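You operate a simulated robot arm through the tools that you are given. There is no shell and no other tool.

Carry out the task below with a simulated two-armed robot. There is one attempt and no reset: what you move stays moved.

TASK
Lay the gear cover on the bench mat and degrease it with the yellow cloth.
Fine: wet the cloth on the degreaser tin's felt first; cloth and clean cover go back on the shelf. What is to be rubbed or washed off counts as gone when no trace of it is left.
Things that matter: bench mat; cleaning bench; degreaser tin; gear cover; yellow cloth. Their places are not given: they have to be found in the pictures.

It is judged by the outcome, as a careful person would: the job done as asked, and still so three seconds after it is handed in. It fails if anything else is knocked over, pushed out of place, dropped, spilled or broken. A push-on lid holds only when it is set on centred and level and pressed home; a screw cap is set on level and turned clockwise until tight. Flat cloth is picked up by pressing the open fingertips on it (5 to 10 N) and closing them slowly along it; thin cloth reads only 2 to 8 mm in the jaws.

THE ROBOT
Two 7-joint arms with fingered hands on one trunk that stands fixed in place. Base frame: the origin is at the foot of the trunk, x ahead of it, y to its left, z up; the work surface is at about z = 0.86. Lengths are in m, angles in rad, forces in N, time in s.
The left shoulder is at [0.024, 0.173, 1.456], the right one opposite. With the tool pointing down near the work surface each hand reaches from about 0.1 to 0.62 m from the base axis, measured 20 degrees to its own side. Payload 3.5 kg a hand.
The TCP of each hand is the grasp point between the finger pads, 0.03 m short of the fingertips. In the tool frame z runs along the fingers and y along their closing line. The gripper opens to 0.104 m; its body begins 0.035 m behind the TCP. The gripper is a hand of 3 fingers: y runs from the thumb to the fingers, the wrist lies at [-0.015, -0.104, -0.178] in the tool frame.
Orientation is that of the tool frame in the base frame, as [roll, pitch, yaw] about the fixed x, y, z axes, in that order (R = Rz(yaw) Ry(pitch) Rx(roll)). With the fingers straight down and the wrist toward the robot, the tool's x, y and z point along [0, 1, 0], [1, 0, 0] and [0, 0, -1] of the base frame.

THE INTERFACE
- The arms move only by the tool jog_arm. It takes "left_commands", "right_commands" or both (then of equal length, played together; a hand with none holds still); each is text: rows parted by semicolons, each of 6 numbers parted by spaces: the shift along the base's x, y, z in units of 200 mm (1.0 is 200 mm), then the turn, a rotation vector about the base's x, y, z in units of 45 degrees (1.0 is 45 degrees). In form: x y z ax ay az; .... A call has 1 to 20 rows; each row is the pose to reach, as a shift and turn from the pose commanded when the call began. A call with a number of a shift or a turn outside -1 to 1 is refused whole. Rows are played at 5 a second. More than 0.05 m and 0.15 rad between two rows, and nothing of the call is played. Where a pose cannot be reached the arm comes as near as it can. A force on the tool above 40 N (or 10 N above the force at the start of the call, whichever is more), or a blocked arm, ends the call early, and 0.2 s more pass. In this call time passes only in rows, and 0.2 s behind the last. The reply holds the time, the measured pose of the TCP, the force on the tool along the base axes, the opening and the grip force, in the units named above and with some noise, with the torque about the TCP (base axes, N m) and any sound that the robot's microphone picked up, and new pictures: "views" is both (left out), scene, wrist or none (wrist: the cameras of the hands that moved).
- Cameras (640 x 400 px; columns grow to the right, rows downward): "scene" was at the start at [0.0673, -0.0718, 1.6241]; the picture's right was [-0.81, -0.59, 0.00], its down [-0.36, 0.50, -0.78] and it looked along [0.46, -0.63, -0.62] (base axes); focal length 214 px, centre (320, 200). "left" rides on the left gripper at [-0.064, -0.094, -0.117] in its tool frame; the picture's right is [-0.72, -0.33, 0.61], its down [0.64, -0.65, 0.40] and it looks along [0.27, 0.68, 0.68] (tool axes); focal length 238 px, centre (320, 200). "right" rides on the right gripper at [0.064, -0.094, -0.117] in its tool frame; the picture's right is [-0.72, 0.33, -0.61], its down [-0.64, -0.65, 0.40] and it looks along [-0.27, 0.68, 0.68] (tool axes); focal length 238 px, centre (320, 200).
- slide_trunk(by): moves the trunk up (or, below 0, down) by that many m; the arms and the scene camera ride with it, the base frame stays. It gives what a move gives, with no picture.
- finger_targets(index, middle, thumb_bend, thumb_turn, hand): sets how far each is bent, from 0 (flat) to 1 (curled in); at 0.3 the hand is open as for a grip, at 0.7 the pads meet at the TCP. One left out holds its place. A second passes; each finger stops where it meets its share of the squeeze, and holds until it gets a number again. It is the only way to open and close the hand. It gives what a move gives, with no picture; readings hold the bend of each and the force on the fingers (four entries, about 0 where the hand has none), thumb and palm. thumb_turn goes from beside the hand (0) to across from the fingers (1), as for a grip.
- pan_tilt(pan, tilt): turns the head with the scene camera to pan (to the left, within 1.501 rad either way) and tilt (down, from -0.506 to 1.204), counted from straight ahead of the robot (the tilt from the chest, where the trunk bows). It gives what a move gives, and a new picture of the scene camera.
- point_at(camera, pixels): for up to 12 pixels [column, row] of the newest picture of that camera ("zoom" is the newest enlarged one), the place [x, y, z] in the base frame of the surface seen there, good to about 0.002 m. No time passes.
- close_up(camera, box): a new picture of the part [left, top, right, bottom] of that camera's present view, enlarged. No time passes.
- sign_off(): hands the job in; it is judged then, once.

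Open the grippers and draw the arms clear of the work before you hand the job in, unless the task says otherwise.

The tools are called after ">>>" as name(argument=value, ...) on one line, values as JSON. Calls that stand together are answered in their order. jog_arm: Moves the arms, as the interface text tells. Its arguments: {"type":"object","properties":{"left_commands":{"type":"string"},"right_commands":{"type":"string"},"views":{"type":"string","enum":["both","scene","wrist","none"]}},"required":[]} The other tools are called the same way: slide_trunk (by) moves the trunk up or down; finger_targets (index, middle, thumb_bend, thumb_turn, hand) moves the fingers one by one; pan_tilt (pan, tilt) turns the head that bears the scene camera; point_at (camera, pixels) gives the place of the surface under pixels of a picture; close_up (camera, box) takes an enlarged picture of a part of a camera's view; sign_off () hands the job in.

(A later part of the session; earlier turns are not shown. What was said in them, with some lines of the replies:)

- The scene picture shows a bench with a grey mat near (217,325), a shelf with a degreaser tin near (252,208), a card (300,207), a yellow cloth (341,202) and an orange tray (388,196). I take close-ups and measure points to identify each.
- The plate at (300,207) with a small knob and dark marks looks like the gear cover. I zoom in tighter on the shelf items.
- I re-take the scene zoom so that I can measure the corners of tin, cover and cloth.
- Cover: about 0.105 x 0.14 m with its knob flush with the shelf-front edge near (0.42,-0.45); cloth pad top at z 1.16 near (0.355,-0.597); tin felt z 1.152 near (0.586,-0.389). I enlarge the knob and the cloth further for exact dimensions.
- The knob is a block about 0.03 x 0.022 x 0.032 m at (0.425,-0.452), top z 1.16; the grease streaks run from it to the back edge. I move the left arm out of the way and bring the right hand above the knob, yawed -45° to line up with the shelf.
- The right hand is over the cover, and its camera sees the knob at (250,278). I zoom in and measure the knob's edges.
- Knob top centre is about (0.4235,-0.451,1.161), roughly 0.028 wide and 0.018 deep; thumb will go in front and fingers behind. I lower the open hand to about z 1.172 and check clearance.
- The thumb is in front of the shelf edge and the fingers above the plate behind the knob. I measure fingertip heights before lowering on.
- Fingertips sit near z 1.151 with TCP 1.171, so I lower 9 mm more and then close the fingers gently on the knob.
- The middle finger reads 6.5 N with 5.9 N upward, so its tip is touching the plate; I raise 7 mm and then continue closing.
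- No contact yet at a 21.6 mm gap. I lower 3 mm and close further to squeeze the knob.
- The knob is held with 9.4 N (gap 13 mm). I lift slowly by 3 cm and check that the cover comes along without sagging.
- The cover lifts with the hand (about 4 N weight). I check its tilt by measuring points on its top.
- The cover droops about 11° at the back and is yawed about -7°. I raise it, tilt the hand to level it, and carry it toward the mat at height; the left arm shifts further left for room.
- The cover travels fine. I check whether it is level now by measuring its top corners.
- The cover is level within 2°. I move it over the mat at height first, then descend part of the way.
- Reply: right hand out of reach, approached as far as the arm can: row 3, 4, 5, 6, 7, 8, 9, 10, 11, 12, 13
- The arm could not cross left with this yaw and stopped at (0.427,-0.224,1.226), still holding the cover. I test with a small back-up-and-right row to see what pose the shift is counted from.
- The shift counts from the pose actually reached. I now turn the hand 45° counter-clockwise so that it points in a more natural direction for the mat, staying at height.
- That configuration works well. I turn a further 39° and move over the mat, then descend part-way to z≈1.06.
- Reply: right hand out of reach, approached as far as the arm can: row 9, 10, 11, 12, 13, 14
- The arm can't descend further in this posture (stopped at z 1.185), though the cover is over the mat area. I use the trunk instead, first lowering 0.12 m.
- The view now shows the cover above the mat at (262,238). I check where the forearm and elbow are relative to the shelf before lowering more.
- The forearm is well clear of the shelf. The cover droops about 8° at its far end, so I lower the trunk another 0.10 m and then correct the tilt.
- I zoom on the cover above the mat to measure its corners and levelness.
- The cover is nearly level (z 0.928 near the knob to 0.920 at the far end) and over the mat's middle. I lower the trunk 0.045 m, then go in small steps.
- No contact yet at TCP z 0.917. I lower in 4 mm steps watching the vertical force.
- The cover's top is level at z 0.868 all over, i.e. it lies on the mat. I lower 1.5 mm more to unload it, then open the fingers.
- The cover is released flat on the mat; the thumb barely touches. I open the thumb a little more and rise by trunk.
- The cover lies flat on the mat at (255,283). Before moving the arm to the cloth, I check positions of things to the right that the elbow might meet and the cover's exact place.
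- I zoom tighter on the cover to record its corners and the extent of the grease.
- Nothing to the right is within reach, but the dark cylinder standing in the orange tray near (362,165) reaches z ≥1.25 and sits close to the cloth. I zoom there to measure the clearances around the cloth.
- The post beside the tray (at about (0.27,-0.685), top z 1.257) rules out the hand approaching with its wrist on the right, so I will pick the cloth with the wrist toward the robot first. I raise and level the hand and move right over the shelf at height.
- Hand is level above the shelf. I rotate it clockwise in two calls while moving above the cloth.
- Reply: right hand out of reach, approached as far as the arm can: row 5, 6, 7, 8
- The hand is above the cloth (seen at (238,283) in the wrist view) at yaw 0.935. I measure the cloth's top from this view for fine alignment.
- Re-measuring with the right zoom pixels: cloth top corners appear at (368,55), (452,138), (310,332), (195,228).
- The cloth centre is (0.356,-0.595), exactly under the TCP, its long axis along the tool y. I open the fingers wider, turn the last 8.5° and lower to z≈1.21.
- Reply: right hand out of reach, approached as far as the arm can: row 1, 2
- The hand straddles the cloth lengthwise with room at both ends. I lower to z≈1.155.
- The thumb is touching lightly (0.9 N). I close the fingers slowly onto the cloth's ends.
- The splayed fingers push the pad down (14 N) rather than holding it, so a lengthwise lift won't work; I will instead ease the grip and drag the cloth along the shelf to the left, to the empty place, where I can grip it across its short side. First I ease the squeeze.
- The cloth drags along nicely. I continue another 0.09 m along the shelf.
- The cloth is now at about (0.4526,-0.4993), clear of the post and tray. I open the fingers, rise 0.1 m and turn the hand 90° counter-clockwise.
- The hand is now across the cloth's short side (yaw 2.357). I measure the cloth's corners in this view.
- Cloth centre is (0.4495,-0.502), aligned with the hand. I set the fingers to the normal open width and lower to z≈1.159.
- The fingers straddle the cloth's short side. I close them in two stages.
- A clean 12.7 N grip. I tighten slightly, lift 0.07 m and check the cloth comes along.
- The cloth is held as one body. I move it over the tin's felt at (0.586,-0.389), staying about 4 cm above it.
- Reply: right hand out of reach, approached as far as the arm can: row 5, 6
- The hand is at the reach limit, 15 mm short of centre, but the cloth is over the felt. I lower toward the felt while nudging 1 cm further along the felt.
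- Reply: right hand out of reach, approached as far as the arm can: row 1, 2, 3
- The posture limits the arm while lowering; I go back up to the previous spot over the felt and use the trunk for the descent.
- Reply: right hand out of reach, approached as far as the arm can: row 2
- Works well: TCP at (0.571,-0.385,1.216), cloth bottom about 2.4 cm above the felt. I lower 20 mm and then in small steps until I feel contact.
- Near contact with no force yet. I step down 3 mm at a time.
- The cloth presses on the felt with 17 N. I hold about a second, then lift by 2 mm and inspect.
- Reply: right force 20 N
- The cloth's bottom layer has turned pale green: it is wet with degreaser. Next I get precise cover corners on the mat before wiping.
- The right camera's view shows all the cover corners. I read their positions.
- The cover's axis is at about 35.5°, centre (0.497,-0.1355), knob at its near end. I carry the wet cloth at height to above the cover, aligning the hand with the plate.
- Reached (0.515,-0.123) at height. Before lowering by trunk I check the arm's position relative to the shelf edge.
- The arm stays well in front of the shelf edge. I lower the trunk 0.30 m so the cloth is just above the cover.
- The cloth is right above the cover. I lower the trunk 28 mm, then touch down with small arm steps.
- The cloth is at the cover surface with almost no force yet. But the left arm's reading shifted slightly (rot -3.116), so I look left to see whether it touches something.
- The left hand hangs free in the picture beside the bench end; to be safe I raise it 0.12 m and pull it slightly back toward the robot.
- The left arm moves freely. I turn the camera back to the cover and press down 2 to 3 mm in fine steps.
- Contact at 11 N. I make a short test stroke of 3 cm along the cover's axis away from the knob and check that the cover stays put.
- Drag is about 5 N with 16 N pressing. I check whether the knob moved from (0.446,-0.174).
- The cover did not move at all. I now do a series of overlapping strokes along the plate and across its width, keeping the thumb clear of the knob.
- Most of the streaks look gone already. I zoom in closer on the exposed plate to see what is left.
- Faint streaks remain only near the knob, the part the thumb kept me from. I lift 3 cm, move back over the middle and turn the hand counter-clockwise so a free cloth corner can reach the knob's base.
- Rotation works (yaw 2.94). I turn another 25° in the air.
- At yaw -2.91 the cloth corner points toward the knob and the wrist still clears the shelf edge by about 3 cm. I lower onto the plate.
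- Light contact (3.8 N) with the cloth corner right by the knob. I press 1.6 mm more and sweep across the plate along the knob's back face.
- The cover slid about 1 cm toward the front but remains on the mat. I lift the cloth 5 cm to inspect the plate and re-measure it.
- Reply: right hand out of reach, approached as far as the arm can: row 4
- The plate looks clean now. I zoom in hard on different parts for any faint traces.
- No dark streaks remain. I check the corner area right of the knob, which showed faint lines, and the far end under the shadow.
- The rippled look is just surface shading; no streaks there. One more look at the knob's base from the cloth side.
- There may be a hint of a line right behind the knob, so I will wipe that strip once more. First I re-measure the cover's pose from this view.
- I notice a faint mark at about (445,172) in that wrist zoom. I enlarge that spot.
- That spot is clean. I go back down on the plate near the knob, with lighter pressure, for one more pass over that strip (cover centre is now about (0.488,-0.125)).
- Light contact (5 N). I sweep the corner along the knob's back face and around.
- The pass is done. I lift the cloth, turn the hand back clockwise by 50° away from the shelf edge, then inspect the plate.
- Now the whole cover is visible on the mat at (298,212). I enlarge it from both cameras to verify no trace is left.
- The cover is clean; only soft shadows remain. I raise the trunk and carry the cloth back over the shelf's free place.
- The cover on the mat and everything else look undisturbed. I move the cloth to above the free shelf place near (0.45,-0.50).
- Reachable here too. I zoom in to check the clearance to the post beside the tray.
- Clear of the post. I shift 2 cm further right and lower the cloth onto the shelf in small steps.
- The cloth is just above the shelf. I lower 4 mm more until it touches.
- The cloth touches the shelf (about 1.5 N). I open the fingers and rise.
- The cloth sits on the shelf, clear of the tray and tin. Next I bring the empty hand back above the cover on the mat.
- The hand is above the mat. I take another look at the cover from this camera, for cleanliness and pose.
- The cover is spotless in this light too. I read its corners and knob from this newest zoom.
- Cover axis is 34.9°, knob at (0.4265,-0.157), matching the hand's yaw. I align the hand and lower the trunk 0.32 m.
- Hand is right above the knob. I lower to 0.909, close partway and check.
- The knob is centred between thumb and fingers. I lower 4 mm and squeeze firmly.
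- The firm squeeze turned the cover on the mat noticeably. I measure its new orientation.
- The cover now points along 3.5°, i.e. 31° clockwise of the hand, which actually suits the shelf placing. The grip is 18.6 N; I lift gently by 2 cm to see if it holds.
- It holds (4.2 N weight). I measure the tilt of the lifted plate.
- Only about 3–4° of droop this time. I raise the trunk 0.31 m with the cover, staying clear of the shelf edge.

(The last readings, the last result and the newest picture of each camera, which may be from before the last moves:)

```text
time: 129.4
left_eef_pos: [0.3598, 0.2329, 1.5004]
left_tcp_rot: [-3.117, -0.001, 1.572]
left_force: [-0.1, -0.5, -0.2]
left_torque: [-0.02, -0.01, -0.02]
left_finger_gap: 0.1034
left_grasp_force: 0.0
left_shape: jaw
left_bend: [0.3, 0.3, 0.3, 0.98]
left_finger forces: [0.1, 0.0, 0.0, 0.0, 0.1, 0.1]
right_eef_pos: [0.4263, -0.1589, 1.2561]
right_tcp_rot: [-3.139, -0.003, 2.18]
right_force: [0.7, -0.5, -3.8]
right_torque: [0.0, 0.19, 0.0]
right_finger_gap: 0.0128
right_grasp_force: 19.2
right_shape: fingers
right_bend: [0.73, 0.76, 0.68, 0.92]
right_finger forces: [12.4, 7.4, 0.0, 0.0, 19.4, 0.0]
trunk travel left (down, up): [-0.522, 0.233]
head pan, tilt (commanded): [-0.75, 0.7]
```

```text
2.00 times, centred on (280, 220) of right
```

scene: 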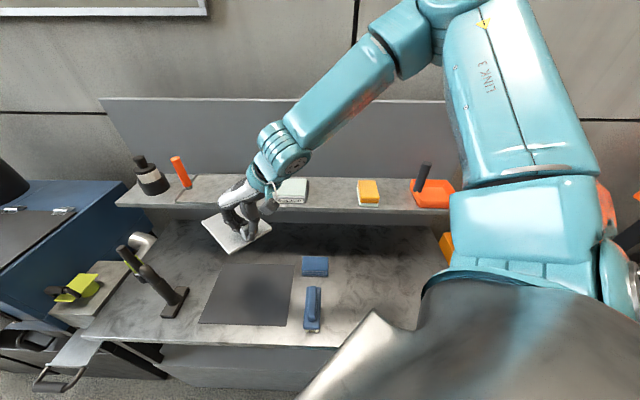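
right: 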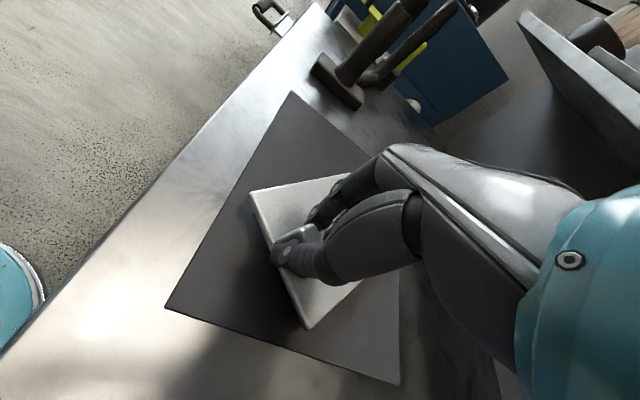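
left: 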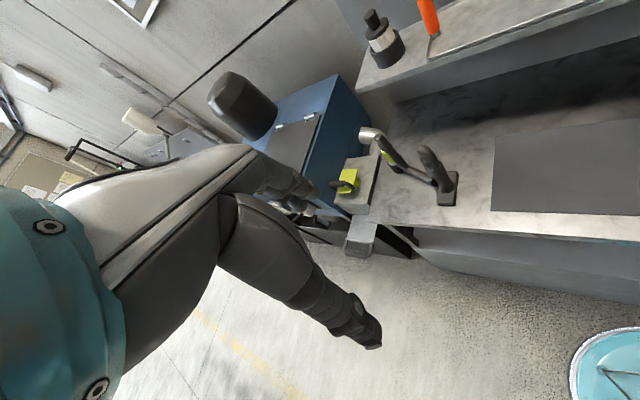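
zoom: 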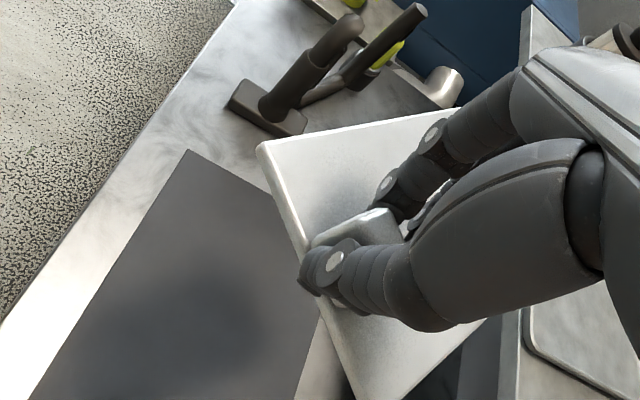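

The cover is steady in the hand. I turn it 45° clockwise while moving right and toward the shelf, keeping it above everything.

>>> jog_arm(right_commands="0 -0.06 0.01 0 0 -0.125; 0.005 -0.12 0.01 0 0 -0.25; 0.01 -0.2 0.01 0 0 -0.375; 0.01 -0.28 0.01 0 0 -0.5; 0.015 -0.36 0.01 0 0 -0.625; 0.02 -0.44 0.01 0 0 -0.75; 0.02 -0.52 0.01 0 0 -0.875; 0.02 -0.6 0.01 0 0 -1.0")

>>> close_up(camera="right", box=[160, 120, 400, 320])

```text
time: 131.2
left_eef_pos: [0.3595, 0.2321, 1.5014]
left_tcp_rot: [-3.116, 0.0, 1.574]
left_force: [0.1, 0.2, 0.7]
left_torque: [-0.01, 0.01, -0.02]
left_finger_gap: 0.1038
left_grasp_force: 0.0
left_shape: jaw
left_bend: [0.3, 0.3, 0.3, 0.98]
left_finger forces: [0.0, 0.0, 0.1, 0.1, 0.0, 0.0]
right_eef_pos: [0.4302, -0.28, 1.2571]
right_tcp_rot: [-3.139, -0.002, 1.395]
right_force: [0.0, -0.1, -2.7]
right_torque: [0.13, 0.14, 0.04]
right_finger_gap: 0.0127
right_grasp_force: 20.0
right_shape: fingers
right_bend: [0.73, 0.76, 0.68, 0.92]
right_finger forces: [12.3, 7.7, 0.0, 0.0, 19.6, 0.0]
trunk travel left (down, up): [-0.522, 0.233]
head pan, tilt (commanded): [-0.75, 0.7]
```

scene: 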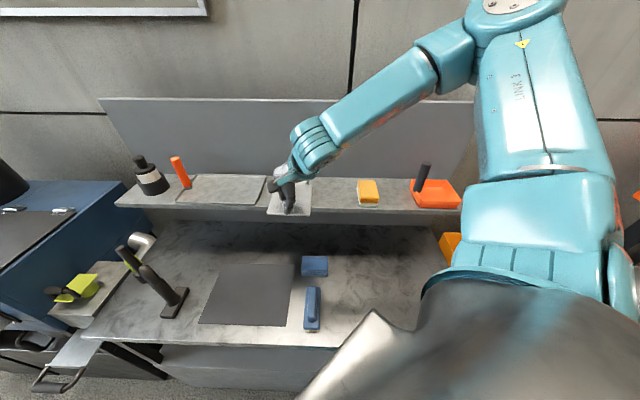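
right: 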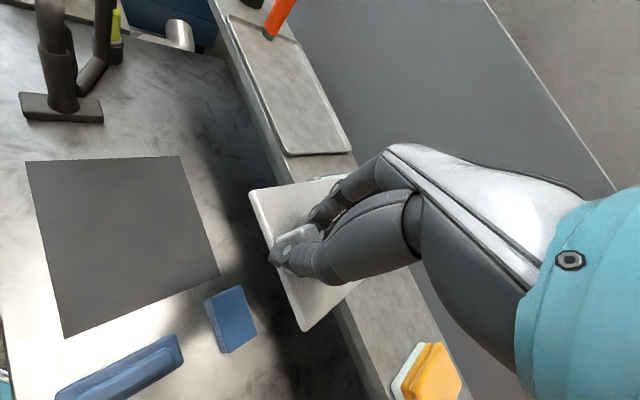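

```text
2.00 times, centred on (280, 220) of right
```

zoom: 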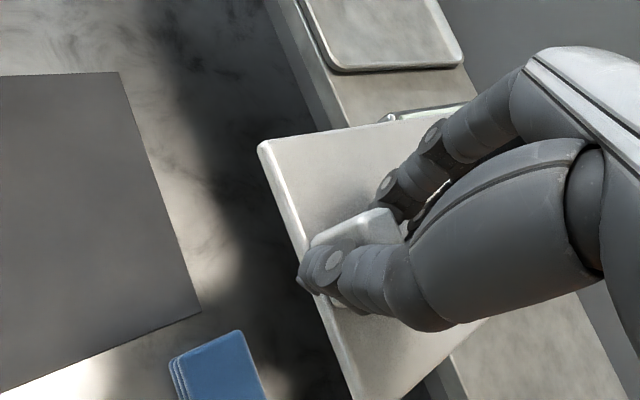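

Good. I continue along to above the cover's original place.

>>> jog_arm(right_commands="0.008 -0.14 0 0 0 -0.02; 0.016 -0.28 0 0 0 -0.04; 0.024 -0.42 0 0 0 -0.06; 0.034 -0.56 0 0 0 -0.08; 0.042 -0.7 0 0 0 -0.087; 0.05 -0.85 0 0 0 -0.087")

>>> close_up(camera="right", box=[160, 120, 400, 320])

>>> point_at(camera="zoom", pixels=[[265, 148], [340, 135], [290, 210], [300, 170], [345, 360], [380, 350], [450, 345], [420, 360]])

```text
time: 132.6
left_eef_pos: [0.3597, 0.2314, 1.5005]
left_tcp_rot: [-3.116, 0.0, 1.57]
left_force: [0.1, -0.1, 0.3]
left_torque: [0.0, -0.01, -0.04]
left_finger_gap: 0.1038
left_grasp_force: 0.0
left_shape: jaw
left_bend: [0.3, 0.3, 0.3, 0.98]
left_finger forces: [0.0, 0.1, 0.0, 0.1, 0.0, 0.0]
right_eef_pos: [0.4391, -0.4499, 1.2583]
right_tcp_rot: [-3.139, -0.004, 1.327]
right_force: [0.6, -0.5, -3.6]
right_torque: [0.1, 0.12, 0.04]
right_finger_gap: 0.0128
right_grasp_force: 19.5
right_shape: fingers
right_bend: [0.73, 0.76, 0.68, 0.92]
right_finger forces: [12.3, 7.8, 0.0, 0.0, 19.9, 0.0]
trunk travel left (down, up): [-0.522, 0.233]
head pan, tilt (commanded): [-0.75, 0.7]
```

scene: 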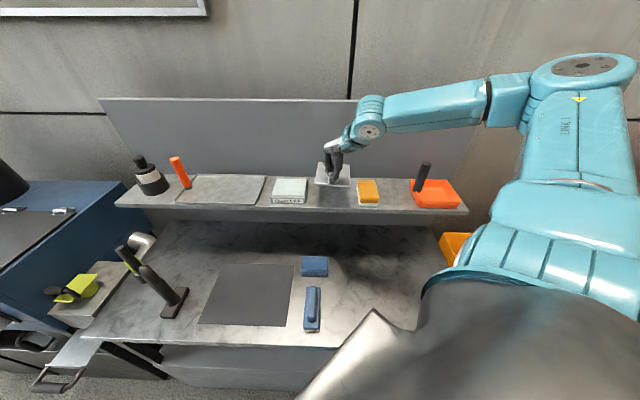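
right: 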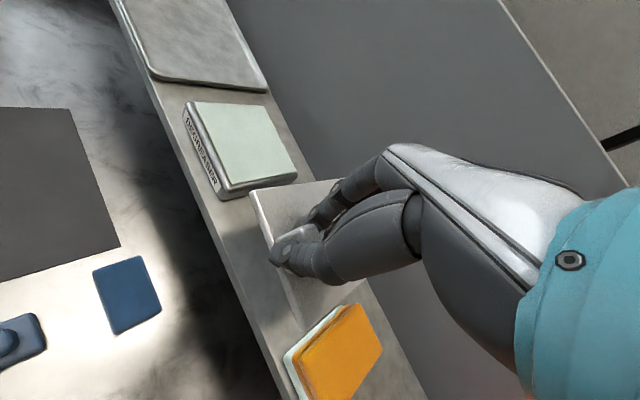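

```text
2.00 times, centred on (280, 220) of right
```

zoom: 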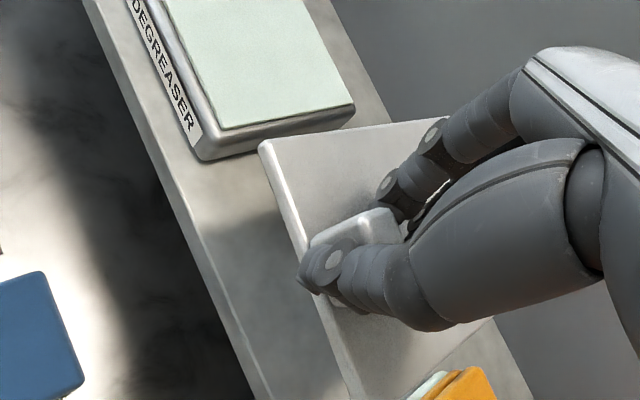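

```text
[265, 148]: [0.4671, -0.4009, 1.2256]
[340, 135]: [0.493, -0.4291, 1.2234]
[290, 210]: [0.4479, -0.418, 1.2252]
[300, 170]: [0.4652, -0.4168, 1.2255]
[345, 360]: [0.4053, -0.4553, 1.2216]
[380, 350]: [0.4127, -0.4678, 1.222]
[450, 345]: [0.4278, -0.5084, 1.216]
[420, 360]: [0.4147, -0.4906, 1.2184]
```

The cover hovers over its old place, yawed about 3.6° and tilted 3–5°. I check the shelf's front edge and the cloth's position, then correct tilt and yaw.

>>> point_at(camera="zoom", pixels=[[182, 200], [190, 200], [200, 200], [215, 260], [222, 260], [425, 385], [410, 395], [355, 108], [345, 128]])

>>> jog_arm(right_commands="0.01 -0.01 -0.05 -0.06 -0.01 0.04; 0.018 -0.018 -0.1 -0.117 -0.021 0.08; 0.018 -0.018 -0.2 -0.117 -0.021 0.08; 0.018 -0.018 -0.3 -0.117 -0.021 0.08")

>>> close_up(camera="right", box=[160, 120, 400, 320])

```text
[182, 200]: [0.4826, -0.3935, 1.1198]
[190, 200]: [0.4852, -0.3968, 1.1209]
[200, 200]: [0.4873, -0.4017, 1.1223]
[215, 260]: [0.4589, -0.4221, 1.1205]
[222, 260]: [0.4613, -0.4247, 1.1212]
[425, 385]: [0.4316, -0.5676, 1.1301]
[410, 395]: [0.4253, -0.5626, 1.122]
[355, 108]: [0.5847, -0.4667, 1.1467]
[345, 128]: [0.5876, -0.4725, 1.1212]
```

```text
time: 133.6
left_eef_pos: [0.3607, 0.2328, 1.5003]
left_tcp_rot: [-3.118, -0.001, 1.571]
left_force: [0.0, 0.6, 1.0]
left_torque: [-0.03, -0.02, 0.01]
left_finger_gap: 0.104
left_grasp_force: 0.0
left_shape: jaw
left_bend: [0.3, 0.3, 0.3, 0.98]
left_finger forces: [0.1, 0.1, 0.0, 0.0, 0.1, 0.0]
right_eef_pos: [0.4437, -0.4525, 1.1976]
right_tcp_rot: [3.106, 0.083, 1.388]
right_force: [0.5, 0.2, -2.8]
right_torque: [0.08, 0.11, 0.05]
right_finger_gap: 0.0127
right_grasp_force: 19.2
right_shape: fingers
right_bend: [0.73, 0.76, 0.68, 0.92]
right_finger forces: [12.1, 7.6, 0.1, 0.0, 19.4, 0.1]
trunk travel left (down, up): [-0.522, 0.233]
head pan, tilt (commanded): [-0.75, 0.7]
```

scene: 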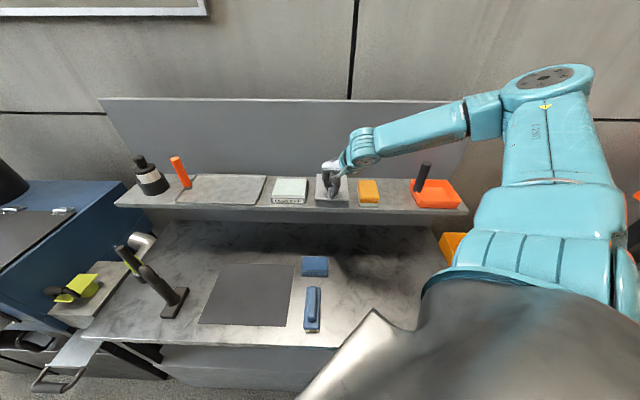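
right: 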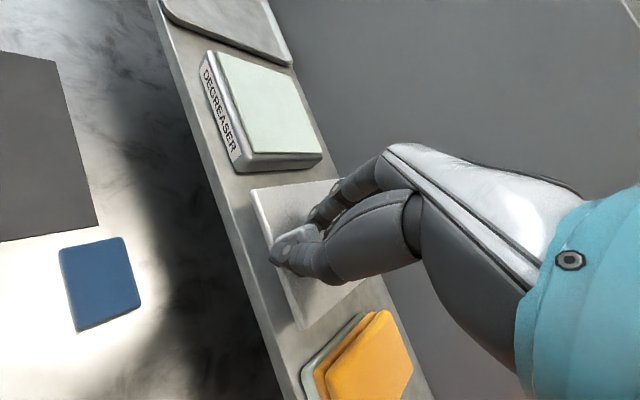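

```text
2.00 times, centred on (280, 220) of right
```

zoom: 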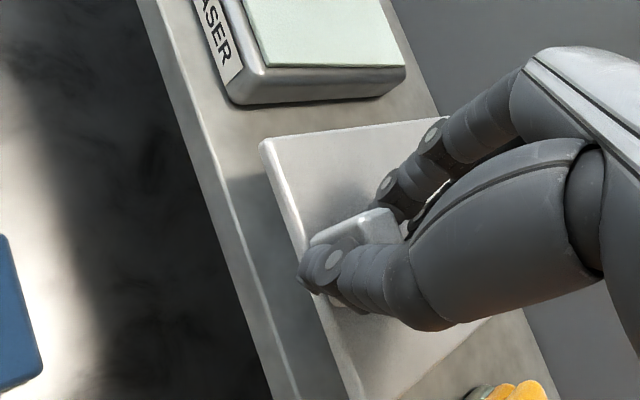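

I check the plate's level and location at this height.

>>> point_at(camera="zoom", pixels=[[267, 148], [345, 133], [395, 125], [300, 170], [345, 370], [385, 380], [440, 345], [470, 332], [205, 200], [230, 280]])

```text
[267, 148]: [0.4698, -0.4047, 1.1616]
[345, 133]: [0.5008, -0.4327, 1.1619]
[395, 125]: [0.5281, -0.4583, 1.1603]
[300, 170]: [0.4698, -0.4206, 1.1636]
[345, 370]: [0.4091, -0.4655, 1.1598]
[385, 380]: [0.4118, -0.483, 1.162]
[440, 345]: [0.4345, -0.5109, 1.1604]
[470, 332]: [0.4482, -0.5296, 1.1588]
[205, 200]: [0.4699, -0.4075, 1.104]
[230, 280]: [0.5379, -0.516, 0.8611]
```

The plate is level within 1 mm. Its front edge is flush with the shelf edge, so I want it about 1 cm further back; I check where the backboard is.

>>> point_at(camera="zoom", pixels=[[415, 50], [425, 80], [432, 100], [440, 100], [450, 90], [520, 320], [530, 330], [545, 350]])

```text
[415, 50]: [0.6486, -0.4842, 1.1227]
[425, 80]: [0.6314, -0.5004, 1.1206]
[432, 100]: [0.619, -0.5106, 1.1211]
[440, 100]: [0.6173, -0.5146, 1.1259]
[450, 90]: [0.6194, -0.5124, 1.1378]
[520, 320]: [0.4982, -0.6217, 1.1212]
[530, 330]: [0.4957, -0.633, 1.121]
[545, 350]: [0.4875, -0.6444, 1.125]
```

Backboard is at v≈0.80, leaving room. I shift the cover 1.2 cm back and lower to just above the shelf.

>>> jog_arm(right_commands="0.02 -0.02 0 0 0 0; 0.0425 -0.0425 -0.03 0 0 0; 0.0425 -0.0425 -0.08 0 0 0; 0.0425 -0.0425 -0.12 0 0 0; 0.0425 -0.0425 -0.14 0 0 0")

>>> close_up(camera="right", box=[160, 120, 400, 320])

>>> point_at(camera="zoom", pixels=[[267, 148], [345, 133], [395, 125], [345, 370], [385, 380], [440, 345], [240, 200], [270, 280]])

```text
time: 134.8
left_eef_pos: [0.3608, 0.2334, 1.5001]
left_tcp_rot: [-3.118, -0.001, 1.572]
left_force: [-1.6, -0.2, -0.6]
left_torque: [0.02, 0.02, 0.02]
left_finger_gap: 0.1036
left_grasp_force: 0.1
left_shape: jaw
left_bend: [0.3, 0.3, 0.3, 0.98]
left_finger forces: [0.0, 0.0, 0.0, 0.0, 0.0, 0.1]
right_eef_pos: [0.4521, -0.4605, 1.1701]
right_tcp_rot: [3.105, 0.083, 1.385]
right_force: [-0.3, -0.7, -3.3]
right_torque: [0.11, 0.11, 0.01]
right_finger_gap: 0.0128
right_grasp_force: 19.7
right_shape: fingers
right_bend: [0.73, 0.76, 0.68, 0.92]
right_finger forces: [12.1, 7.6, 0.1, 0.0, 19.7, 0.1]
trunk travel left (down, up): [-0.522, 0.233]
head pan, tilt (commanded): [-0.75, 0.7]
```

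scene: 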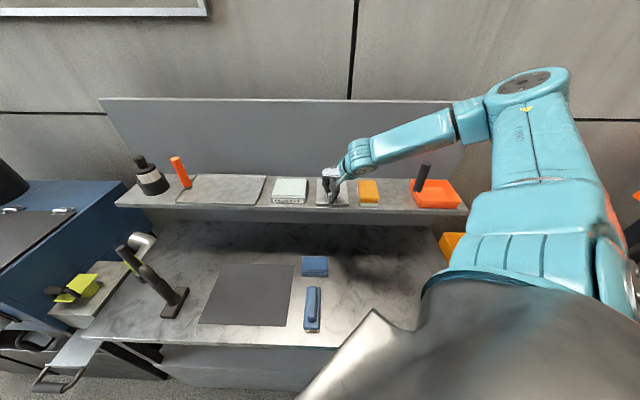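
right: 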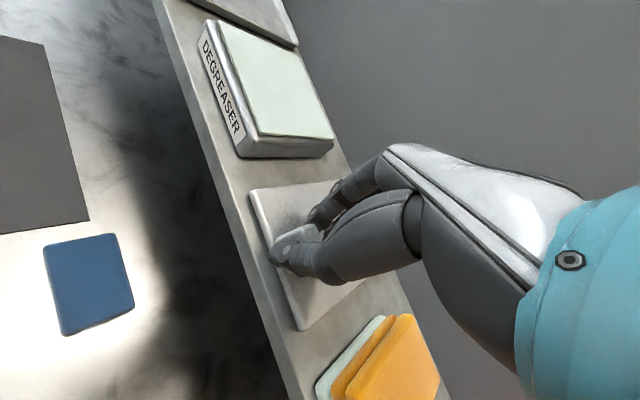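

```text
2.00 times, centred on (280, 220) of right
```

zoom: 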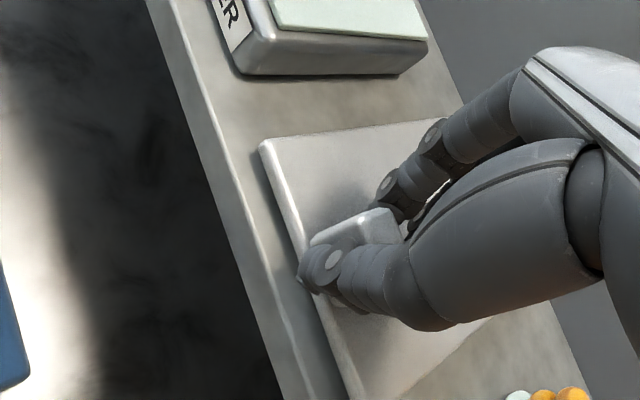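

```text
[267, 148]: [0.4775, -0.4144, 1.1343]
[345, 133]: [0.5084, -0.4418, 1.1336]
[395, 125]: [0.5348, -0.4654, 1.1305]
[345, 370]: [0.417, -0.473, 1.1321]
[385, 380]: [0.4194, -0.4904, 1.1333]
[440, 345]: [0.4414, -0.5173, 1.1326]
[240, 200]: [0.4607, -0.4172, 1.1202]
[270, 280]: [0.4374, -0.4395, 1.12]
```

The cover is about 6 mm above the shelf, front edge 1 cm inside. I lower in 2 mm steps until it rests.

>>> jog_arm(right_commands="0 0 -0.012 0 0 0; 0 0 -0.022 0 0 0; 0 0 -0.03 0 0 0; 0 0 -0.035 0 0 0", views="none")

>>> close_up(camera="right", box=[160, 120, 400, 320])

>>> point_at(camera="zoom", pixels=[[267, 148], [345, 133], [395, 125], [345, 370], [385, 380], [440, 345], [240, 200]])

```text
time: 135.8
left_eef_pos: [0.3597, 0.2329, 1.5004]
left_tcp_rot: [-3.117, -0.001, 1.572]
left_force: [0.1, 0.3, -0.8]
left_torque: [0.0, -0.01, 0.0]
left_finger_gap: 0.1037
left_grasp_force: 0.1
left_shape: jaw
left_bend: [0.3, 0.3, 0.3, 0.98]
left_finger forces: [0.0, 0.0, 0.1, 0.1, 0.0, 0.1]
right_eef_pos: [0.4525, -0.4609, 1.1647]
right_tcp_rot: [3.102, 0.082, 1.385]
right_force: [0.2, -3.7, 6.0]
right_torque: [0.01, 0.12, 0.03]
right_finger_gap: 0.0126
right_grasp_force: 22.2
right_shape: fingers
right_bend: [0.73, 0.77, 0.68, 0.92]
right_finger forces: [12.2, 10.9, 0.0, 0.1, 21.0, 0.0]
trunk travel left (down, up): [-0.522, 0.233]
head pan, tilt (commanded): [-0.75, 0.7]
```

```text
2.00 times, centred on (280, 220) of right
```

zoom: 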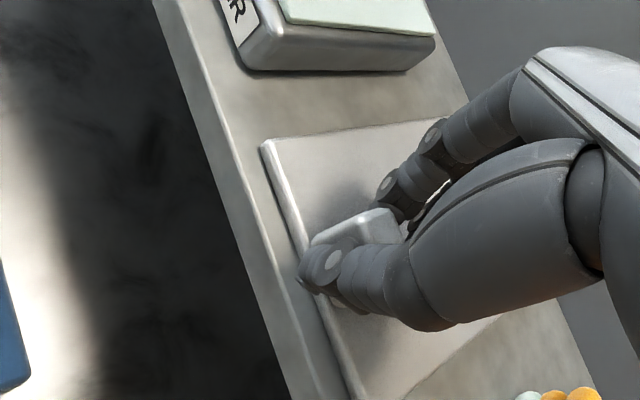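

```text
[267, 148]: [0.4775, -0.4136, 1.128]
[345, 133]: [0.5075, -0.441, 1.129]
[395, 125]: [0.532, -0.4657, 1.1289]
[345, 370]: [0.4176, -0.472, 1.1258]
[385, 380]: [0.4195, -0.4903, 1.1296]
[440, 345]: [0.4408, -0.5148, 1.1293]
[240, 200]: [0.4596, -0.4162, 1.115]
```

The cover rests flat on the shelf (z 1.128 all over, 6 N down). I open the fingers in stages.

>>> finger_targets(hand="right", index=0.66, middle=0.66, thumb_bend=0.64)

>>> finger_targets(hand="right", index=0.6, middle=0.6, thumb_bend=0.55)

>>> close_up(camera="right", box=[160, 120, 400, 320])

```text
time: 136.8
left_eef_pos: [0.3593, 0.2335, 1.5004]
left_tcp_rot: [-3.118, -0.002, 1.572]
left_force: [0.6, 0.6, -0.3]
left_torque: [-0.03, 0.03, 0.02]
left_finger_gap: 0.1038
left_grasp_force: 0.0
left_shape: jaw
left_bend: [0.3, 0.3, 0.3, 0.98]
left_finger forces: [0.1, 0.0, 0.1, 0.0, 0.1, 0.0]
right_eef_pos: [0.4518, -0.4593, 1.1622]
right_tcp_rot: [3.107, 0.084, 1.387]
right_force: [0.2, 1.1, 3.5]
right_torque: [0.04, -0.02, -0.1]
right_finger_gap: 0.0178
right_grasp_force: 4.1
right_shape: fingers
right_bend: [0.65, 0.66, 0.63, 0.95]
right_finger forces: [3.1, 0.0, 0.1, 0.0, 4.4, 0.0]
trunk travel left (down, up): [-0.522, 0.233]
head pan, tilt (commanded): [-0.75, 0.7]
```

```text
time: 137.8
left_eef_pos: [0.3584, 0.2331, 1.4999]
left_tcp_rot: [-3.118, 0.0, 1.573]
left_force: [-0.2, -0.3, 0.0]
left_torque: [0.02, -0.03, 0.03]
left_finger_gap: 0.1038
left_grasp_force: 0.1
left_shape: jaw
left_bend: [0.3, 0.3, 0.3, 0.98]
left_finger forces: [0.1, 0.0, 0.1, 0.0, 0.0, 0.0]
right_eef_pos: [0.4522, -0.46, 1.1623]
right_tcp_rot: [3.107, 0.084, 1.387]
right_force: [-0.6, -0.5, 0.4]
right_torque: [0.01, -0.03, 0.03]
right_finger_gap: 0.032
right_grasp_force: 0.2
right_shape: fingers
right_bend: [0.6, 0.6, 0.55, 0.97]
right_finger forces: [0.0, 0.0, 0.0, 0.0, 0.0, 0.0]
trunk travel left (down, up): [-0.522, 0.233]
head pan, tilt (commanded): [-0.75, 0.7]
```

```text
2.00 times, centred on (280, 220) of right
```

zoom: 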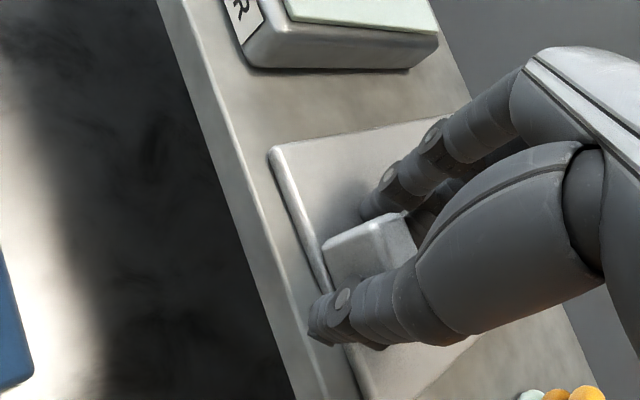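

Released without any contact force. I rise 8 mm, open wider, then rise well clear.

>>> jog_arm(right_commands="0 0 0.02 0 0 0; 0 0 0.04 0 0 0", views="none")

>>> finger_targets(hand="right", index=0.4, middle=0.4, thumb_bend=0.38)

>>> jog_arm(right_commands="0 0 0.1 0 0 0; 0 0 0.25 0 0 0; 0 0 0.4 0 0 0; 0 0 0.55 0 0 0")

>>> close_up(camera="right", box=[120, 120, 400, 360])

```text
time: 138.4
left_eef_pos: [0.3595, 0.2329, 1.5]
left_tcp_rot: [-3.116, 0.0, 1.572]
left_force: [0.0, -0.5, 0.8]
left_torque: [0.03, -0.01, -0.03]
left_finger_gap: 0.1036
left_grasp_force: 0.0
left_shape: jaw
left_bend: [0.3, 0.3, 0.3, 0.98]
left_finger forces: [0.1, 0.1, 0.0, 0.0, 0.0, 0.1]
right_eef_pos: [0.4515, -0.4612, 1.171]
right_tcp_rot: [3.107, 0.083, 1.387]
right_force: [1.4, -0.3, -0.1]
right_torque: [0.0, -0.01, 0.0]
right_finger_gap: 0.0323
right_grasp_force: 0.1
right_shape: fingers
right_bend: [0.6, 0.6, 0.55, 0.97]
right_finger forces: [0.0, 0.0, 0.0, 0.1, 0.0, 0.2]
trunk travel left (down, up): [-0.522, 0.233]
head pan, tilt (commanded): [-0.75, 0.7]
```

```text
time: 139.4
left_eef_pos: [0.3605, 0.2331, 1.5011]
left_tcp_rot: [-3.118, 0.001, 1.574]
left_force: [0.9, -0.3, -0.4]
left_torque: [-0.01, -0.01, -0.04]
left_finger_gap: 0.1037
left_grasp_force: 0.1
left_shape: jaw
left_bend: [0.3, 0.3, 0.3, 0.98]
left_finger forces: [0.0, 0.0, 0.0, 0.1, 0.0, 0.0]
right_eef_pos: [0.4506, -0.4592, 1.1704]
right_tcp_rot: [3.105, 0.085, 1.388]
right_force: [0.3, 0.0, 0.8]
right_torque: [-0.02, 0.02, 0.01]
right_finger_gap: 0.0799
right_grasp_force: 0.1
right_shape: fingers
right_bend: [0.4, 0.4, 0.38, 0.97]
right_finger forces: [0.0, 0.0, 0.0, 0.0, 0.0, 0.0]
trunk travel left (down, up): [-0.522, 0.233]
head pan, tilt (commanded): [-0.75, 0.7]
```

```text
time: 140.4
left_eef_pos: [0.3588, 0.2341, 1.5007]
left_tcp_rot: [-3.117, 0.0, 1.571]
left_force: [-0.7, -0.6, 0.1]
left_torque: [-0.02, -0.03, 0.01]
left_finger_gap: 0.1037
left_grasp_force: 0.0
left_shape: jaw
left_bend: [0.3, 0.3, 0.3, 0.98]
left_finger forces: [0.1, 0.1, 0.0, 0.1, 0.0, 0.0]
right_eef_pos: [0.4512, -0.4597, 1.2818]
right_tcp_rot: [3.108, 0.082, 1.388]
right_force: [-0.2, 0.6, -0.3]
right_torque: [0.0, 0.01, -0.02]
right_finger_gap: 0.0803
right_grasp_force: 0.0
right_shape: fingers
right_bend: [0.4, 0.4, 0.38, 0.97]
right_finger forces: [0.0, 0.1, 0.0, 0.0, 0.0, 0.0]
trunk travel left (down, up): [-0.522, 0.233]
head pan, tilt (commanded): [-0.75, 0.7]
```

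scene: 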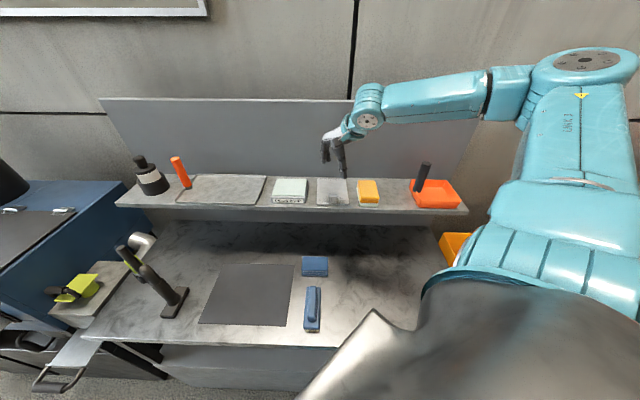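
right: 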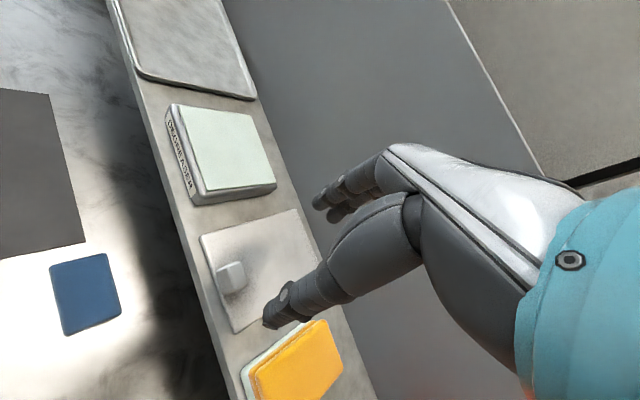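

```text
1.67 times, centred on (260, 240) of right
```

zoom: 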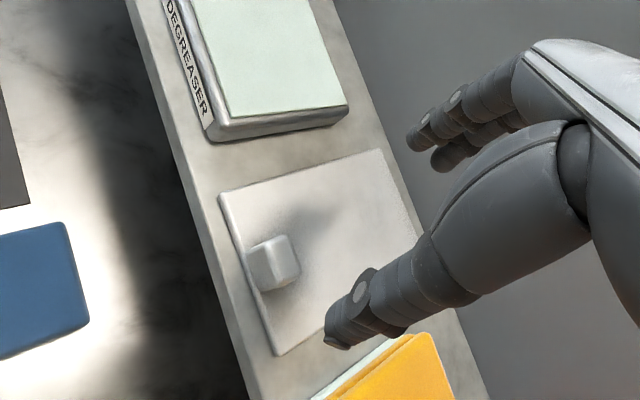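

Cover, cloth and tin are on the shelf. I draw the right arm back and up, clear of the work.

>>> jog_arm(right_commands="-0.05 0.04 0.12 0 0 0; -0.12 0.1 0.22 0 0 0; -0.2 0.18 0.32 0 0 0; -0.3 0.27 0.4 0 0 0; -0.4 0.36 0.48 0 0 0; -0.5 0.45 0.52 0 0 0")

>>> finger_targets(hand="right", index=0.3, middle=0.3, thumb_bend=0.3)

>>> pan_tilt(pan=-0.944, tilt=0.67)

>>> close_up(camera="scene", box=[100, 160, 420, 360])

>>> close_up(camera="scene", box=[220, 170, 364, 260])

```text
time: 141.8
left_eef_pos: [0.3599, 0.2325, 1.5004]
left_tcp_rot: [-3.115, -0.001, 1.571]
left_force: [0.2, 0.2, -0.1]
left_torque: [0.0, -0.05, -0.04]
left_finger_gap: 0.1036
left_grasp_force: 0.0
left_shape: jaw
left_bend: [0.3, 0.3, 0.3, 0.98]
left_finger forces: [0.1, 0.0, 0.0, 0.1, 0.0, 0.1]
right_eef_pos: [0.3515, -0.3691, 1.3856]
right_tcp_rot: [3.106, 0.083, 1.389]
right_force: [-0.4, 0.5, 0.0]
right_torque: [-0.01, -0.02, -0.02]
right_finger_gap: 0.0801
right_grasp_force: 0.1
right_shape: fingers
right_bend: [0.4, 0.4, 0.38, 0.97]
right_finger forces: [0.0, 0.0, 0.0, 0.0, 0.1, 0.1]
trunk travel left (down, up): [-0.522, 0.233]
head pan, tilt (commanded): [-0.75, 0.7]
```

scene: 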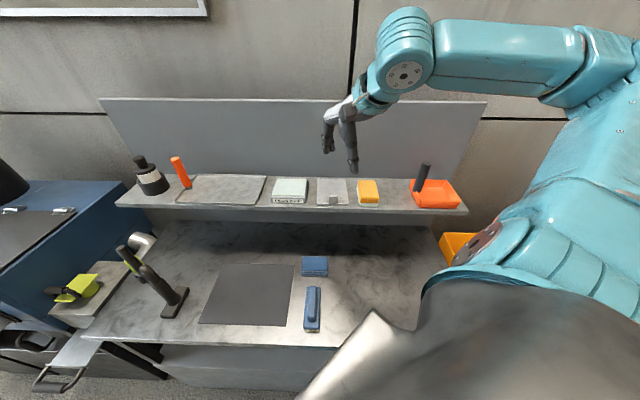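
right: 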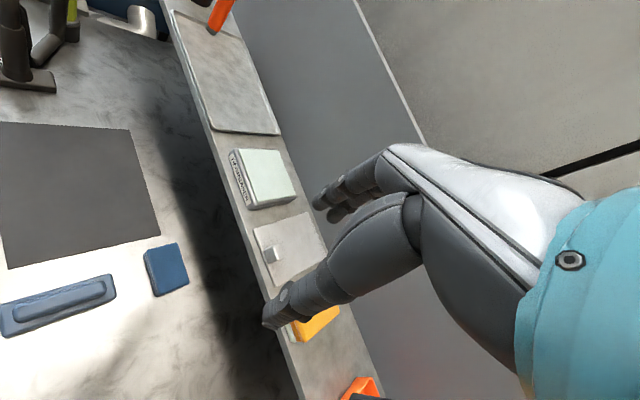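

```text
time: 142.8
left_eef_pos: [0.3595, 0.2327, 1.4993]
left_tcp_rot: [-3.116, -0.001, 1.572]
left_force: [-0.8, -0.1, -0.5]
left_torque: [-0.01, 0.02, 0.0]
left_finger_gap: 0.104
left_grasp_force: 0.0
left_shape: jaw
left_bend: [0.3, 0.3, 0.3, 0.98]
left_finger forces: [0.0, 0.0, 0.0, 0.0, 0.0, 0.1]
right_eef_pos: [0.3525, -0.3702, 1.3857]
right_tcp_rot: [3.106, 0.083, 1.389]
right_force: [0.0, 0.4, 0.7]
right_torque: [-0.03, -0.01, 0.0]
right_finger_gap: 0.1026
right_grasp_force: 0.0
right_shape: fingers
right_bend: [0.3, 0.3, 0.3, 0.97]
right_finger forces: [0.0, 0.0, 0.0, 0.1, 0.0, 0.0]
trunk travel left (down, up): [-0.522, 0.233]
head pan, tilt (commanded): [-0.75, 0.7]
```

```text
time: 143.6
left_eef_pos: [0.3594, 0.2334, 1.5004]
left_tcp_rot: [-3.118, 0.001, 1.575]
left_force: [1.2, 0.8, -0.3]
left_torque: [-0.03, 0.02, -0.05]
left_finger_gap: 0.1037
left_grasp_force: 0.1
left_shape: jaw
left_bend: [0.3, 0.3, 0.3, 0.98]
left_finger forces: [0.1, 0.1, 0.0, 0.0, 0.0, 0.0]
right_eef_pos: [0.3532, -0.3699, 1.386]
right_tcp_rot: [3.106, 0.083, 1.387]
right_force: [0.0, 0.2, 0.1]
right_torque: [0.0, -0.01, -0.02]
right_finger_gap: 0.1028
right_grasp_force: 0.0
right_shape: fingers
right_bend: [0.3, 0.3, 0.3, 0.97]
right_finger forces: [0.0, 0.0, 0.0, 0.0, 0.1, 0.1]
trunk travel left (down, up): [-0.522, 0.233]
head pan, tilt (commanded): [-0.944, 0.67]
```

scene: 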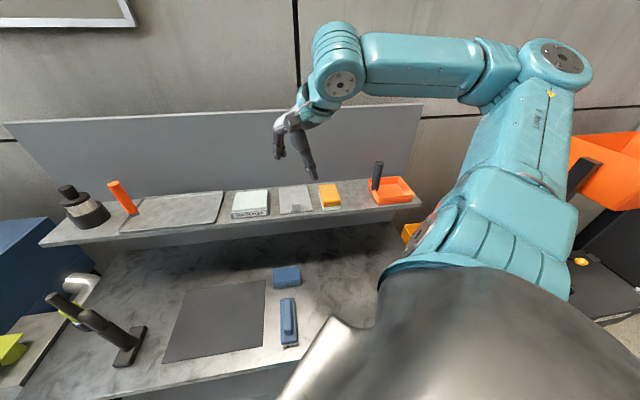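

```text
2.00 times, centred on (260, 260) of scene
```

zoom: 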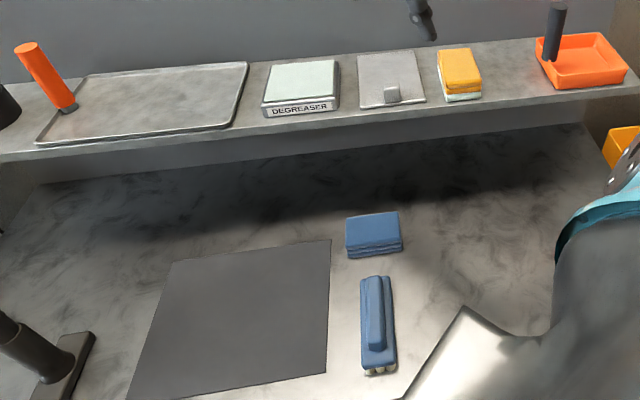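

```text
4.44 times, centred on (292, 215) of scene
```

zoom: 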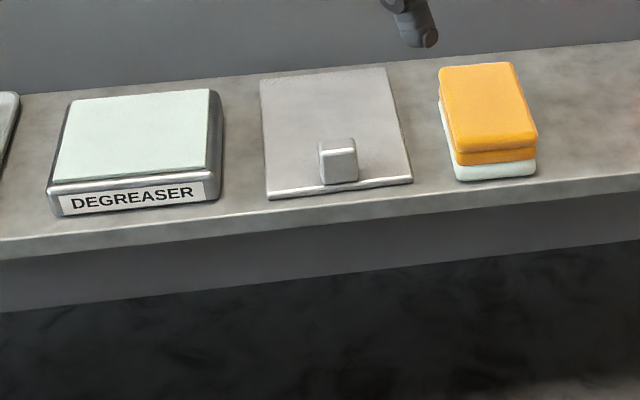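

Everything is in order. A final close check of the cover's surface and the tin's position before handing in.

>>> point_at(camera="zoom", pixels=[[78, 103], [206, 94], [204, 168], [58, 183], [265, 85], [385, 70], [408, 178], [270, 195], [450, 75], [515, 66], [533, 135]])

>>> close_up(camera="scene", box=[275, 183, 323, 216])

>>> close_up(camera="right", box=[245, 205, 341, 290])

```text
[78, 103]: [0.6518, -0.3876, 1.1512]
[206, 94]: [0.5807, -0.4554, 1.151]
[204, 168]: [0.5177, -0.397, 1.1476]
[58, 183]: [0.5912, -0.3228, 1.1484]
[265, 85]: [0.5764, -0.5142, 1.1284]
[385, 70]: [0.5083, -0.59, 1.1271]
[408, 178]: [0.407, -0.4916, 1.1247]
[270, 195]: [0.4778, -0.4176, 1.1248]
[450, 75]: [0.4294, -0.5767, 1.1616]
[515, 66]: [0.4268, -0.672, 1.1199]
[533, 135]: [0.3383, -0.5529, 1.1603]
```

```text
12.12 times, centred on (299, 200) of scene
```

zoom: 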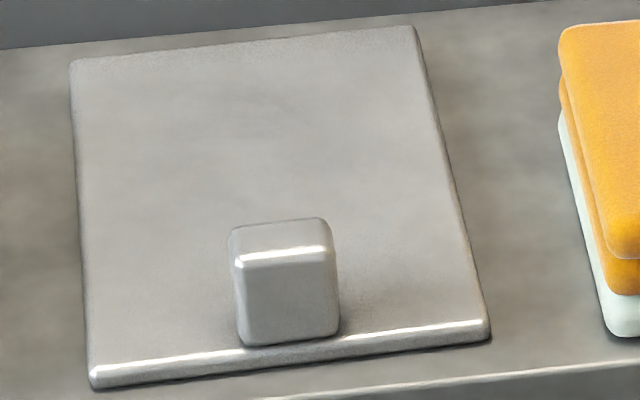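

```text
4.71 times, centred on (293, 248) of right
```

zoom: 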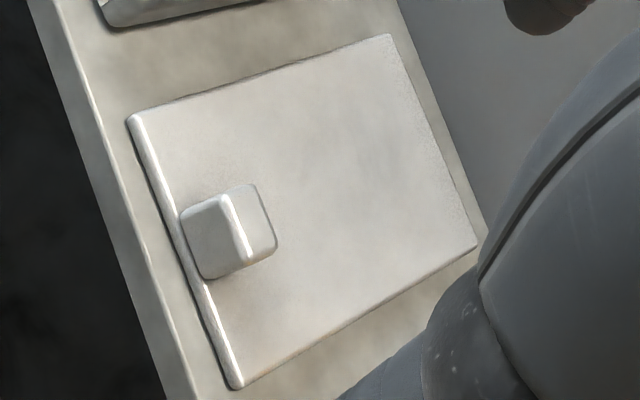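

The cover is clean and flat on the shelf, and the cloth sits next to it. The tin is within a few mm of where it started, and both hands are open and drawn clear. I hand the job in.

>>> sign_off()

```text
The job is handed in.
```

The gear cover is degreased, and both it and the yellow cloth are back on the shelf. I handed the job in and don't have the verdict yet.

- **Wetting:** I pressed the cloth on the degreaser tin's felt with about 17–20 N for a second. Its bottom layer turned pale green.
- **Cleaning:** The cover lay flat on the bench mat while I wiped it. I went over the strip behind the knob again with the hand turned, because the thumb had blocked it the first time. Close-ups from both cameras afterwards showed no trace of grease.
- **Cover:** It rests flat on the shelf at its old place, about 1 cm further back from the edge and about 1 cm nearer the tin.
- **Cloth:** It is about 4 cm nearer the cover than where it started. I had to slide it along the shelf to get a good grip, clear of the post beside the orange tray.
- **Other items:** The tin is within a few mm of where it started, and nothing else looked disturbed in the pictures. The cover slid about 1 cm on the mat while I wiped and turned when I gripped it to lift it off, but it stayed on the mat.

Both hands are open and clear of the work.
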